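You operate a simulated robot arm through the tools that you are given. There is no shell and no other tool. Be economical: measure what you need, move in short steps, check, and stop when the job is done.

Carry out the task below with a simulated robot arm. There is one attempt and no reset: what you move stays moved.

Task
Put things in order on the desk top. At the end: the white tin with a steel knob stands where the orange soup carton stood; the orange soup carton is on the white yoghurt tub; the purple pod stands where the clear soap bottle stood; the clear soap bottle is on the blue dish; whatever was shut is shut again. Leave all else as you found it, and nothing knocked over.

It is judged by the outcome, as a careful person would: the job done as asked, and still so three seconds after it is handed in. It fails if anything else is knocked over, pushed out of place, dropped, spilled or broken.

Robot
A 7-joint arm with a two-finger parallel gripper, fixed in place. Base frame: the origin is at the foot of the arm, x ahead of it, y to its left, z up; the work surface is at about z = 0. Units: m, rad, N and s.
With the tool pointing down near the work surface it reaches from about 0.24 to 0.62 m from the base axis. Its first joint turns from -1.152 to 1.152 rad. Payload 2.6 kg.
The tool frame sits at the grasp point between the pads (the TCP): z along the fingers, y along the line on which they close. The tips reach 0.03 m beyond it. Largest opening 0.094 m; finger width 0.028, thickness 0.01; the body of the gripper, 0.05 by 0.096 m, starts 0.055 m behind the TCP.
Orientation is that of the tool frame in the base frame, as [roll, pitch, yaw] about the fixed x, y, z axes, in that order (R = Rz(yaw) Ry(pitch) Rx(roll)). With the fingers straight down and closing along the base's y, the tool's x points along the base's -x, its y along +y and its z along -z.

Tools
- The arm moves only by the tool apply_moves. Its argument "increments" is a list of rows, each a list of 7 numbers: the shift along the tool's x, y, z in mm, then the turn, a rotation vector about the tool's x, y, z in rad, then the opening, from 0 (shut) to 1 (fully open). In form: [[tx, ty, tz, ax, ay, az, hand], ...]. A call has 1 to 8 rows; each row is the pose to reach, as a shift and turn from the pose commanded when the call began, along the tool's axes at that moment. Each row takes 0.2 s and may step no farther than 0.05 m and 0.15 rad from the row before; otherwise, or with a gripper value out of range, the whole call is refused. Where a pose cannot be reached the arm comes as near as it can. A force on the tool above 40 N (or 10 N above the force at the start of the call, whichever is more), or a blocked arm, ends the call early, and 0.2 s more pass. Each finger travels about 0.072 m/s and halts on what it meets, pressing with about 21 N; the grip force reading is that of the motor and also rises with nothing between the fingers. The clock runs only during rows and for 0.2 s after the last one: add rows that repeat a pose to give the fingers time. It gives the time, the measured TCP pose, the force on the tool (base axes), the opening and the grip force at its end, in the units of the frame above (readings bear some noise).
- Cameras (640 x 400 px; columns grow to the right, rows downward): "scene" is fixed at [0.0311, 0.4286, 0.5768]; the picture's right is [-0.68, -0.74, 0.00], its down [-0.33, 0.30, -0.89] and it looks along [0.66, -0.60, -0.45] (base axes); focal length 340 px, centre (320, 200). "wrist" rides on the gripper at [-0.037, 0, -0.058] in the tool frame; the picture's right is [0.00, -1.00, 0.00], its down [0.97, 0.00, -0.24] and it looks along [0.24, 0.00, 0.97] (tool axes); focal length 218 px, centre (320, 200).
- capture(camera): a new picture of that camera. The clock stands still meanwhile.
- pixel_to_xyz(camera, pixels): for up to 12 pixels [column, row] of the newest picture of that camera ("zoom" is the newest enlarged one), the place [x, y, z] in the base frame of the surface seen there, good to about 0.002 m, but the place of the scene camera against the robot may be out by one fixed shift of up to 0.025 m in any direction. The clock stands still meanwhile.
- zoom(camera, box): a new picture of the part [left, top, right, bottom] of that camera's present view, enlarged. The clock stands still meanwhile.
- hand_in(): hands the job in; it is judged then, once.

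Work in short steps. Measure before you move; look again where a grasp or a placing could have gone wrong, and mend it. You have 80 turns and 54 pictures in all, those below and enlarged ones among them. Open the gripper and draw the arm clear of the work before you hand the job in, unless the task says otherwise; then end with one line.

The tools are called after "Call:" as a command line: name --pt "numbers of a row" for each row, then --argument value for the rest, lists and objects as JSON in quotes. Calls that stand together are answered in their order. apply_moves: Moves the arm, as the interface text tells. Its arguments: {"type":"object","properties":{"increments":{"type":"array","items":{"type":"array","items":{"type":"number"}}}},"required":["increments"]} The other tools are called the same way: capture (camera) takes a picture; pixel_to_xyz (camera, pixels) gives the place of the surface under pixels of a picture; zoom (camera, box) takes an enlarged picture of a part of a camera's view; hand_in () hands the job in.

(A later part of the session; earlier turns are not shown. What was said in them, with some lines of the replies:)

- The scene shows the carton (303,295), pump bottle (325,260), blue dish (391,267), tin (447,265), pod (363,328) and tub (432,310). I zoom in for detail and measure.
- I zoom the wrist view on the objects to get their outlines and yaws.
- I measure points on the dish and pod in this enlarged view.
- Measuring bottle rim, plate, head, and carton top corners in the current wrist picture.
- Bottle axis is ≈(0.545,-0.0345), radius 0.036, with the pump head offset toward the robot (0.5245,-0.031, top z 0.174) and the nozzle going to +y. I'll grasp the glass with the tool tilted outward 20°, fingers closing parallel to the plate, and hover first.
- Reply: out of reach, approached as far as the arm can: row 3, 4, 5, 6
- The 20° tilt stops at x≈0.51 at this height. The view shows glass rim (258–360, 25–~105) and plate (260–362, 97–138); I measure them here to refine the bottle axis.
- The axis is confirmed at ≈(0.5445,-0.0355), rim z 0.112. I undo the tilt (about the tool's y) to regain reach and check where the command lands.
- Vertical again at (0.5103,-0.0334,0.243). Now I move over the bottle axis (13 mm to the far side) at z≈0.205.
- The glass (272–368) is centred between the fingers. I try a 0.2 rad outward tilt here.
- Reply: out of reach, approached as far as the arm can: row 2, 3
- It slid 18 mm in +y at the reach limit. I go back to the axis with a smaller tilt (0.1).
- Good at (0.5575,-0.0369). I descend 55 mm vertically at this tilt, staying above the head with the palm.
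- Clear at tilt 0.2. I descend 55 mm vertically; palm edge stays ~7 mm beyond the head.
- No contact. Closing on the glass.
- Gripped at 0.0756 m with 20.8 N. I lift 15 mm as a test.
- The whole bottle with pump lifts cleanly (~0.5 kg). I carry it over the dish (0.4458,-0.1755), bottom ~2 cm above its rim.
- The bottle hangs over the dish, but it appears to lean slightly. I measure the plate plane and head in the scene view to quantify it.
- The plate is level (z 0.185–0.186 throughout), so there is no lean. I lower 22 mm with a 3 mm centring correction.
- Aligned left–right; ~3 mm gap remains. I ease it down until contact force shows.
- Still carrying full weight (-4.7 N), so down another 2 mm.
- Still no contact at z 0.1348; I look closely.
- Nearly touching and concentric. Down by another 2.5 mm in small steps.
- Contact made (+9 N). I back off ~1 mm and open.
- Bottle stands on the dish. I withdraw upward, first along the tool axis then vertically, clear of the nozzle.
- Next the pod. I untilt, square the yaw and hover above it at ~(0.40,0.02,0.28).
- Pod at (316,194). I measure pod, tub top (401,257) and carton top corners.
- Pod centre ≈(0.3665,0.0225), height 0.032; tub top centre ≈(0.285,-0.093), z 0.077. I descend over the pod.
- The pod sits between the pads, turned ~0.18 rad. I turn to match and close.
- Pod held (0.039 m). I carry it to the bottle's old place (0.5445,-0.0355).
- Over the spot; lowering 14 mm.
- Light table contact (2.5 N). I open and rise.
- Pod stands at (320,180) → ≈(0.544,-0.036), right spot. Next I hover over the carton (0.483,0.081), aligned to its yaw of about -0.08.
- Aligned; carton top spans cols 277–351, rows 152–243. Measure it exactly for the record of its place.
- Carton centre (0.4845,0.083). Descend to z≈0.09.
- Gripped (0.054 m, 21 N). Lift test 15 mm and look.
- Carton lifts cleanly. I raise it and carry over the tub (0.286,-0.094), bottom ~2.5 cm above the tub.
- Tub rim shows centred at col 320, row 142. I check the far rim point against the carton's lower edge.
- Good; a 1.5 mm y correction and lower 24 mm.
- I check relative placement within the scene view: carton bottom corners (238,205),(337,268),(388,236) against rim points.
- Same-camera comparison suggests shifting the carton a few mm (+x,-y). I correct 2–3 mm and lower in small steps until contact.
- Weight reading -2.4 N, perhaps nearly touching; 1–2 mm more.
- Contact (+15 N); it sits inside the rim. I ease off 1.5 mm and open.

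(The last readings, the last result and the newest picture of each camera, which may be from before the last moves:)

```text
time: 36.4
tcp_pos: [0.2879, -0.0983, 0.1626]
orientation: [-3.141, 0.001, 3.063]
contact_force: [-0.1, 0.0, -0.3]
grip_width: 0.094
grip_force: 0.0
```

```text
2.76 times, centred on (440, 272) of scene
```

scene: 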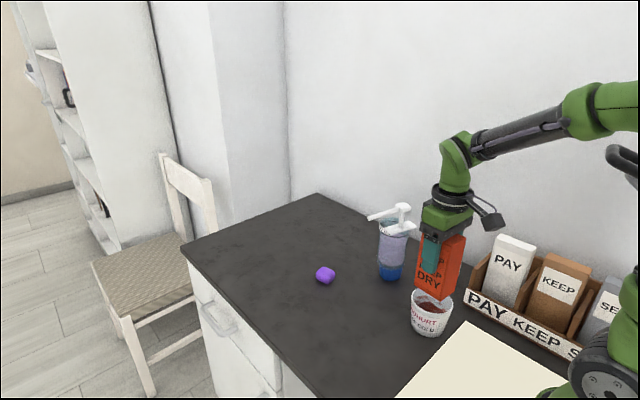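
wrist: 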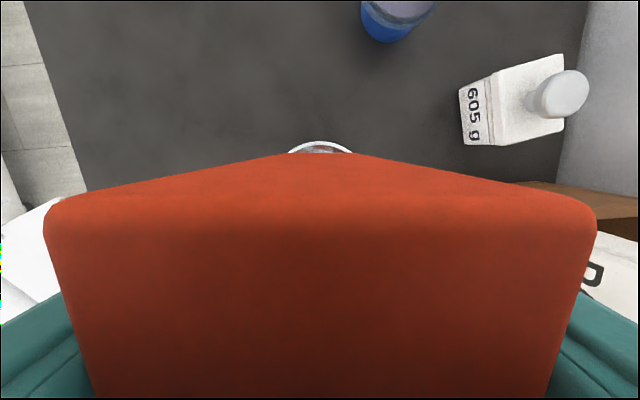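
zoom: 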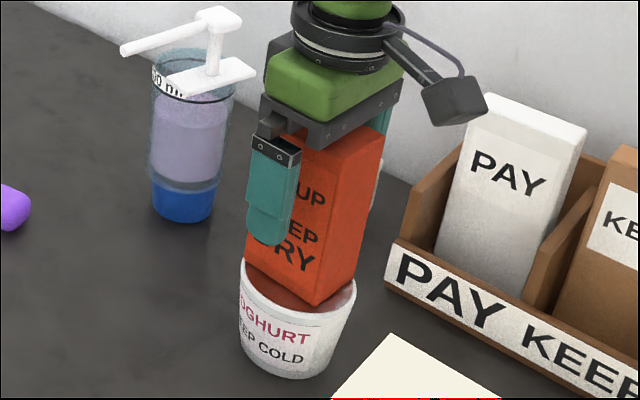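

Stable and upright. I rise straight up, then move toward the tin (~0.35,-0.27) for a look.

Call:
apply_moves --pt "0 0 -40 0 0 0 1" --pt "0 0 -80 0 0 0 1" --pt "0 0 -120 0 0 0 1" --pt "-15 -40 -125 0 0 0 1" --pt "-35 -85 -125 0 0 0 1" --pt "-60 -128 -125 0 0 0 1" --pt "-80 -160 -125 0 0 0 1" --pt "-80 -160 -125 0 0 0 1"

Call:
capture --camera "wrist"

```text
time: 38.2
tcp_pos: [0.3558, -0.2648, 0.2875]
orientation: [-3.141, 0.0, 3.063]
contact_force: [-0.1, 1.3, 0.7]
grip_width: 0.094
grip_force: 0.1
```

```text
18 pictures are left
```

wrist: 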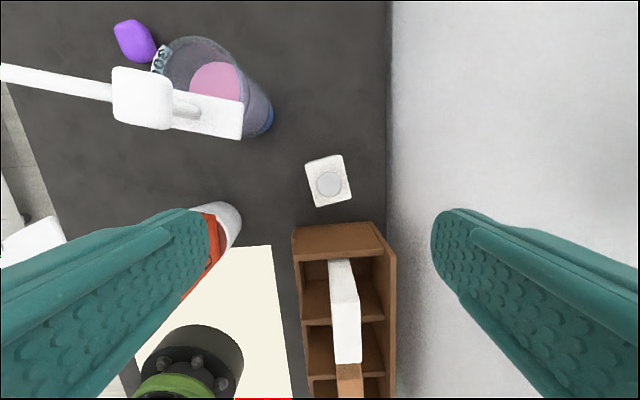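

Tin at (328,181), with the wall line at col ~387 and the organizer from row 222. I measure clearances.

Call:
zoom --camera "wrist" --box '[280, 130, 400, 240]'

Call:
pixel_to_xyz --camera "wrist" --pixels '[[329, 183], [306, 165], [342, 157], [350, 197], [315, 205], [384, 180], [389, 180], [395, 180], [300, 224], [372, 224], [335, 224], [384, 216]]'

```text
3.64 times, centred on (340, 185) of wrist
```

zoom: 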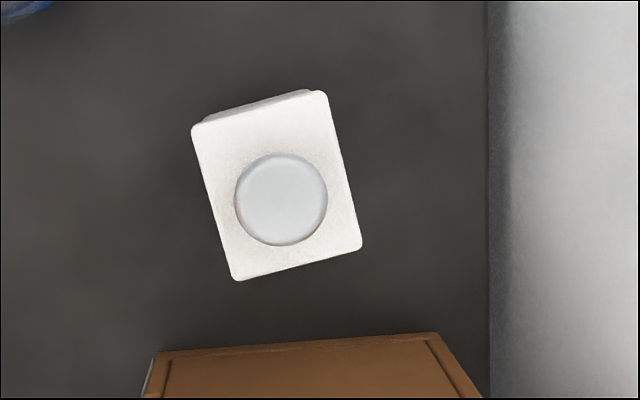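

```text
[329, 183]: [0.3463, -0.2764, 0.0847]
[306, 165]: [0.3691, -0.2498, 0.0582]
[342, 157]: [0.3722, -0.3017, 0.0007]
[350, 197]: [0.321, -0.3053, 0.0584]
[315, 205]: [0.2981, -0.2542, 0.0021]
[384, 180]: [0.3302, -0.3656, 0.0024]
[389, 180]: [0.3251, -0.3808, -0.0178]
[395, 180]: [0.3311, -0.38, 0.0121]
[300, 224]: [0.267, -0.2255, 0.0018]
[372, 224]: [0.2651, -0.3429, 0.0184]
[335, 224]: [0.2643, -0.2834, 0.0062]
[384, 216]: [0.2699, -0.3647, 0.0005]
```

Tin centre ≈(0.345,-0.277), 50×54 mm, turned 0.25. Before descending I check the height and nearness of the organizer's PAY box, since the gripper's side box hangs that way.

Call:
pixel_to_xyz --camera "wrist" --pixels '[[342, 264], [342, 280], [345, 320], [335, 240], [335, 255], [318, 300], [385, 250], [345, 350]]'

Call:
zoom --camera "scene" --box '[380, 130, 560, 330]'

```text
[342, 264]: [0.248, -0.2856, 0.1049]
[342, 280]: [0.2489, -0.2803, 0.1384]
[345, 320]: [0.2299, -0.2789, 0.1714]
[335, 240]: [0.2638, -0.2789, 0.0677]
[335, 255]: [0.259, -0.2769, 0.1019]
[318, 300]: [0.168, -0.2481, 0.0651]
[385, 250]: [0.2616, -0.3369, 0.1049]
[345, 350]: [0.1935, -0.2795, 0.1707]
```

```text
2.00 times, centred on (470, 230) of scene
```

zoom: 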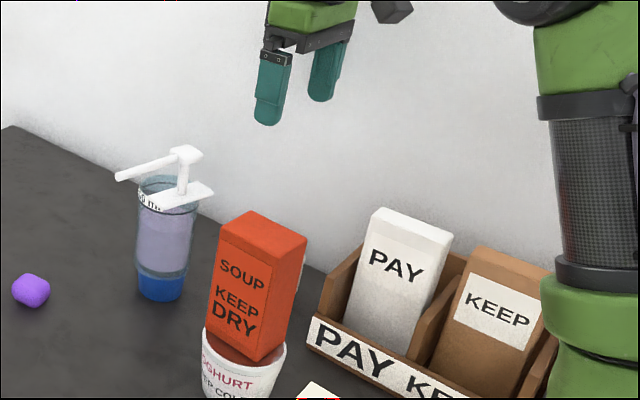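

The PAY box top is at z 0.17, x≤0.249, so the gripper's side box could hit it. I'll turn the tool +1.32 rad instead (closing across the 54 mm side), putting that box toward open space, and do the turn up here.

Call:
apply_moves --pt "1 -2 0 0 0 0.148 1" --pt "3 -4 0 0 0 0.296 1" --pt "5 -6 0 0 0 0.444 1" --pt "6 -8 0 0 0 0.592 0.95" --pt "7 -10 0 0 0 0.74 0.9" --pt "8 -12 0 0 0 0.888 0.85" --pt "9.3 -13 0 0 0 1.036 0.85" --pt "9.3 -13 0 0 0 1.18 0.85"

Call:
apply_moves --pt "0 0 25 0 0 0.07 0.85" --pt "0 0 60 0 0 0.14 0.85" --pt "0 0 100 0 0 0.14 0.85" --pt "0 0 120 0 0 0.14 0.85" --pt "0 0 120 0 0 0.14 0.85"

Call:
capture --camera "wrist"

Call:
capture --camera "scene"

```text
time: 40.0
tcp_pos: [0.3439, -0.278, 0.2885]
orientation: [3.141, 0.0, 1.881]
contact_force: [0.0, 0.7, 0.3]
grip_width: 0.0802
grip_force: 0.0
```

```text
time: 41.2
tcp_pos: [0.344, -0.2761, 0.1671]
orientation: [3.141, -0.001, 1.743]
contact_force: [-0.5, 0.3, -0.3]
grip_width: 0.0799
grip_force: 0.1
```

```text
15 pictures are left
```

wrist: 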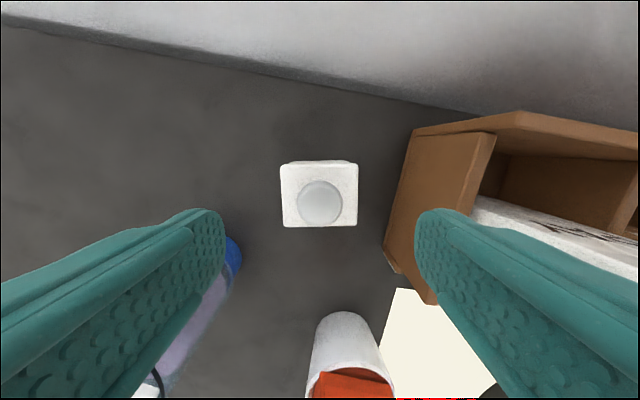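

```text
14 pictures are left
```

scene: 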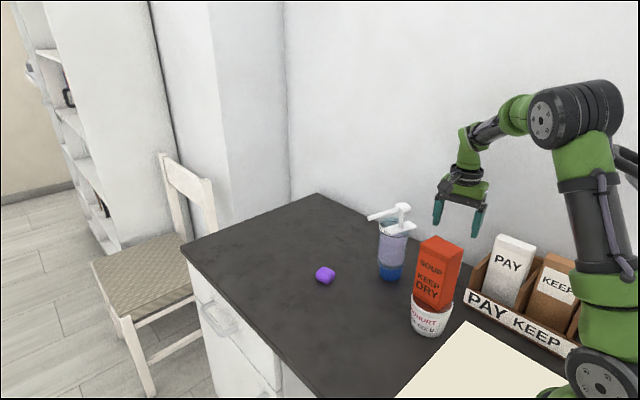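

Tin centred (281–358, 160–228) and aligned; organizer side is ≥3 cm from the finger. Descend to z 0.037 and close.

Call:
apply_moves --pt "0 0 45 0 0 0 0.85" --pt "0 0 90 0 0 0 0.85" --pt "0 0 120 0 0 0 0.85" --pt "0 0 129 0 0 0 0.85" --pt "0 0 129 0 0 0 0.6" --pt "0 0 129 0 0 0 0.4" --pt "0 0 129 0 0 0 0.4"

```text
time: 42.8
tcp_pos: [0.3457, -0.2766, 0.038]
orientation: [3.141, 0.0, 1.743]
contact_force: [0.4, 0.0, -0.2]
grip_width: 0.0647
grip_force: 20.8
```

Gripped (20.8 N). Lift test.

Call:
apply_moves --pt "0 0 -10 0 0 0 0.4" --pt "0 0 -30 0 0 0 0.4" --pt "0 0 -30 0 0 0 0.4"

Call:
zoom --camera "scene" --box '[380, 180, 520, 340]'

```text
time: 43.6
tcp_pos: [0.3444, -0.2757, 0.0687]
orientation: [-3.141, 0.0, 1.743]
contact_force: [-0.4, -0.6, -6.0]
grip_width: 0.0646
grip_force: 20.3
```

```text
2.50 times, centred on (450, 260) of scene
```

zoom: 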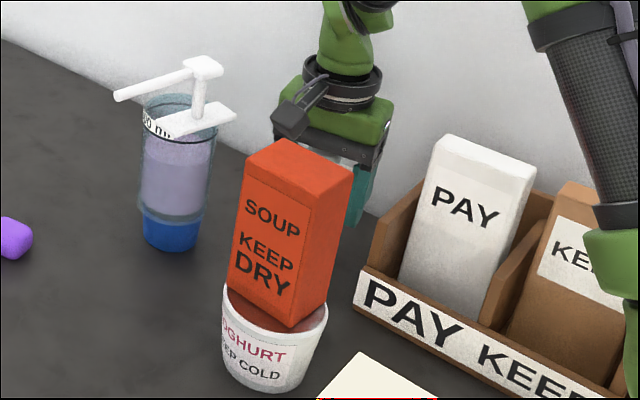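

Tin lifted (6 N = 605 g). I raise it well above everything and begin the carry to (0.4845,0.083).

Call:
apply_moves --pt "0 0 -46 0 0 0 0.4" --pt "0 0 -92 0 0 0 0.4" --pt "0 0 -138 0 0 0 0.4" --pt "0 0 -184 0 0 0 0.4" --pt "0 0 -228 0 0 0 0.4" --pt "35 21 -228 0 0 0 0.4" --pt "72 44 -228 0 0 0 0.4" --pt "72 44 -228 0 0 0 0.4"

Call:
apply_moves --pt "40 24 0 0 0 0 0.4" --pt "80 48 0 0 0 0 0.4" --pt "120 73 0 0 0 0 0.4" --pt "160 97 0 0 0 0 0.4" --pt "200 121 0 0 0 0 0.4" --pt "235 142 0 0 0 0 0.4" --pt "257 155.6 0 0 0 0 0.4" --pt "257 155.6 0 0 0 0 0.4"

Call:
capture --camera "scene"

```text
time: 45.4
tcp_pos: [0.3755, -0.2, 0.2978]
orientation: [-3.141, 0.0, 1.742]
contact_force: [-0.2, -1.2, -5.5]
grip_width: 0.0646
grip_force: 21.1
```

```text
time: 47.2
tcp_pos: [0.4841, 0.0812, 0.2949]
orientation: [3.141, -0.001, 1.742]
contact_force: [-0.5, -0.4, -5.5]
grip_width: 0.0646
grip_force: 21.3
```

```text
12 pictures are left
```

scene: 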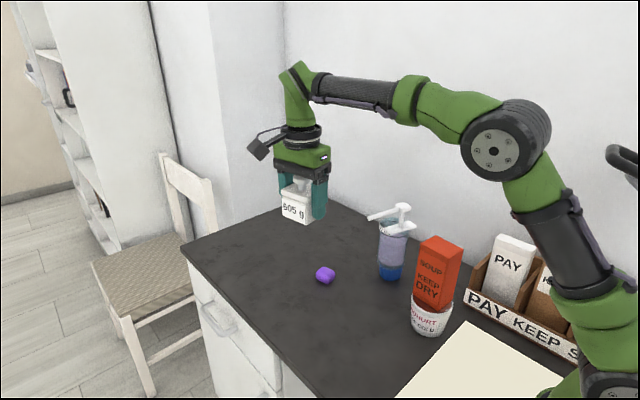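

Over the spot; I lower to ~1 cm above the desk.

Call:
apply_moves --pt "1 0 45 0 0 0 0.4" --pt "1 0 90 0 0 0 0.4" --pt "1 0 135 0 0 0 0.4" --pt "1 0 180 0 0 0 0.4" --pt "1 0 220 0 0 0 0.4" --pt "1 0 245 0 0 0 0.4" --pt "1 0 245 0 0 0 0.4"

Call:
apply_moves --pt "0 0 5 0 0 0 0.4" --pt "0 0 9 0 0 0 0.4" --pt "0 0 11.5 0 0 0 0.4" --pt "0 0 11.5 0 0 0 0.4"

```text
time: 48.8
tcp_pos: [0.4837, 0.0816, 0.0523]
orientation: [-3.141, 0.0, 1.744]
contact_force: [0.0, -0.4, -6.0]
grip_width: 0.0644
grip_force: 21.4
```

```text
time: 49.8
tcp_pos: [0.4836, 0.0815, 0.0397]
orientation: [3.141, -0.001, 1.743]
contact_force: [0.8, -0.4, -6.0]
grip_width: 0.0646
grip_force: 21.2
```

Not touching yet (-6 N); 2.5 mm more in small steps.

Call:
apply_moves --pt "0 0 1 0 0 0 0.4" --pt "0 0 2 0 0 0 0.4" --pt "0 0 2.5 0 0 0 0.4" --pt "0 0 2.5 0 0 0 0.4"

```text
time: 50.8
tcp_pos: [0.4859, 0.0823, 0.0382]
orientation: [3.139, 0.001, 1.742]
contact_force: [-6.2, -0.1, 8.0]
grip_width: 0.0644
grip_force: 21.0
```

Contact (+8 N). Ease off 1 mm, open to clear, and rise.

Call:
apply_moves --pt "0 0 -1 0 0 0 0.4" --pt "0 0 -1 0 0 0 0.75" --pt "0 0 -1 0 0 0 0.9" --pt "0 0 -1 0 0 0 0.9" --pt "0 0 -45 0 0 0 0.9" --pt "0 0 -90 0 0 0 1" --pt "0 0 -135 0 0 0 1" --pt "0 0 -180 0 0 0 1"

Call:
capture --camera "wrist"

Call:
capture --camera "scene"

```text
time: 52.6
tcp_pos: [0.4848, 0.0807, 0.2172]
orientation: [-3.141, 0.0, 1.741]
contact_force: [-0.4, -0.9, 0.2]
grip_width: 0.0938
grip_force: 0.0
```

```text
11 pictures are left
```

wrist: 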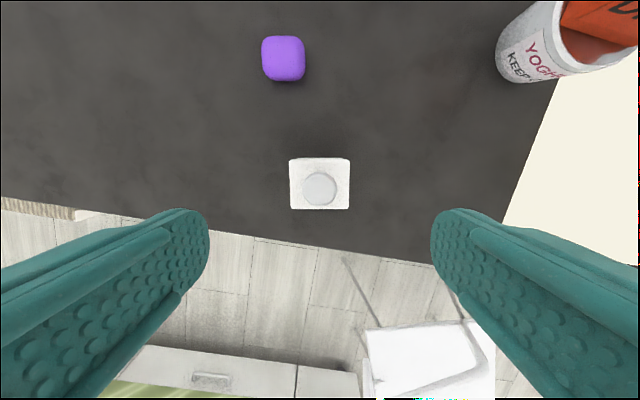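

```text
10 pictures are left
```

scene: 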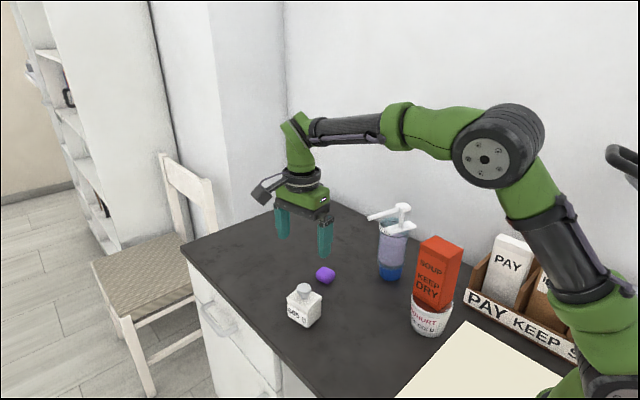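

Tin stands at (320,185); everything looks upright. I raise the arm clear and check tin and pod positions.

Call:
pixel_to_xyz --camera "wrist" --pixels '[[320, 188], [292, 161], [347, 207], [284, 58]]'

Call:
apply_moves --pt "0 0 -40 0 0 0 1" --pt "0 0 -80 0 0 0 1" --pt "0 0 -100 0 0 0 1" --pt "0 0 -100 0 0 0 1"

Call:
zoom --camera "scene" --box '[270, 190, 480, 345]'

```text
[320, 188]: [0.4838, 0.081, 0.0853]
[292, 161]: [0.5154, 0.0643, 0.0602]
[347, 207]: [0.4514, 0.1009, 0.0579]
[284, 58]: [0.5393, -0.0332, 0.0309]
```

```text
time: 53.6
tcp_pos: [0.4858, 0.0802, 0.3173]
orientation: [3.141, -0.001, 1.743]
contact_force: [-0.1, -0.1, 0.2]
grip_width: 0.094
grip_force: 0.0
```

```text
2.58 times, centred on (375, 268) of scene
```

zoom: 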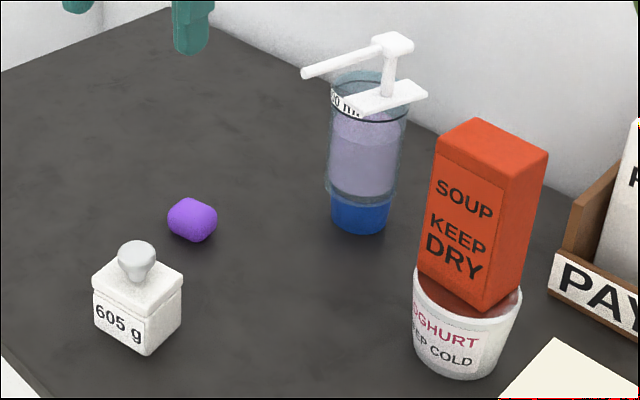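

Tin is at (0.484,0.081), pod at (0.54,-0.033), the bottle is on the dish, the carton is on the tub, and nothing has been disturbed. The arm is clear and open, so I hand in.

Call:
hand_in

```text
The job is handed in.
```

The job is handed in: tin where the carton stood, carton on the yoghurt tub, pod where the soap bottle stood, soap bottle on the blue dish. All stood upright in the last picture, nothing needed opening, and nothing else was moved.
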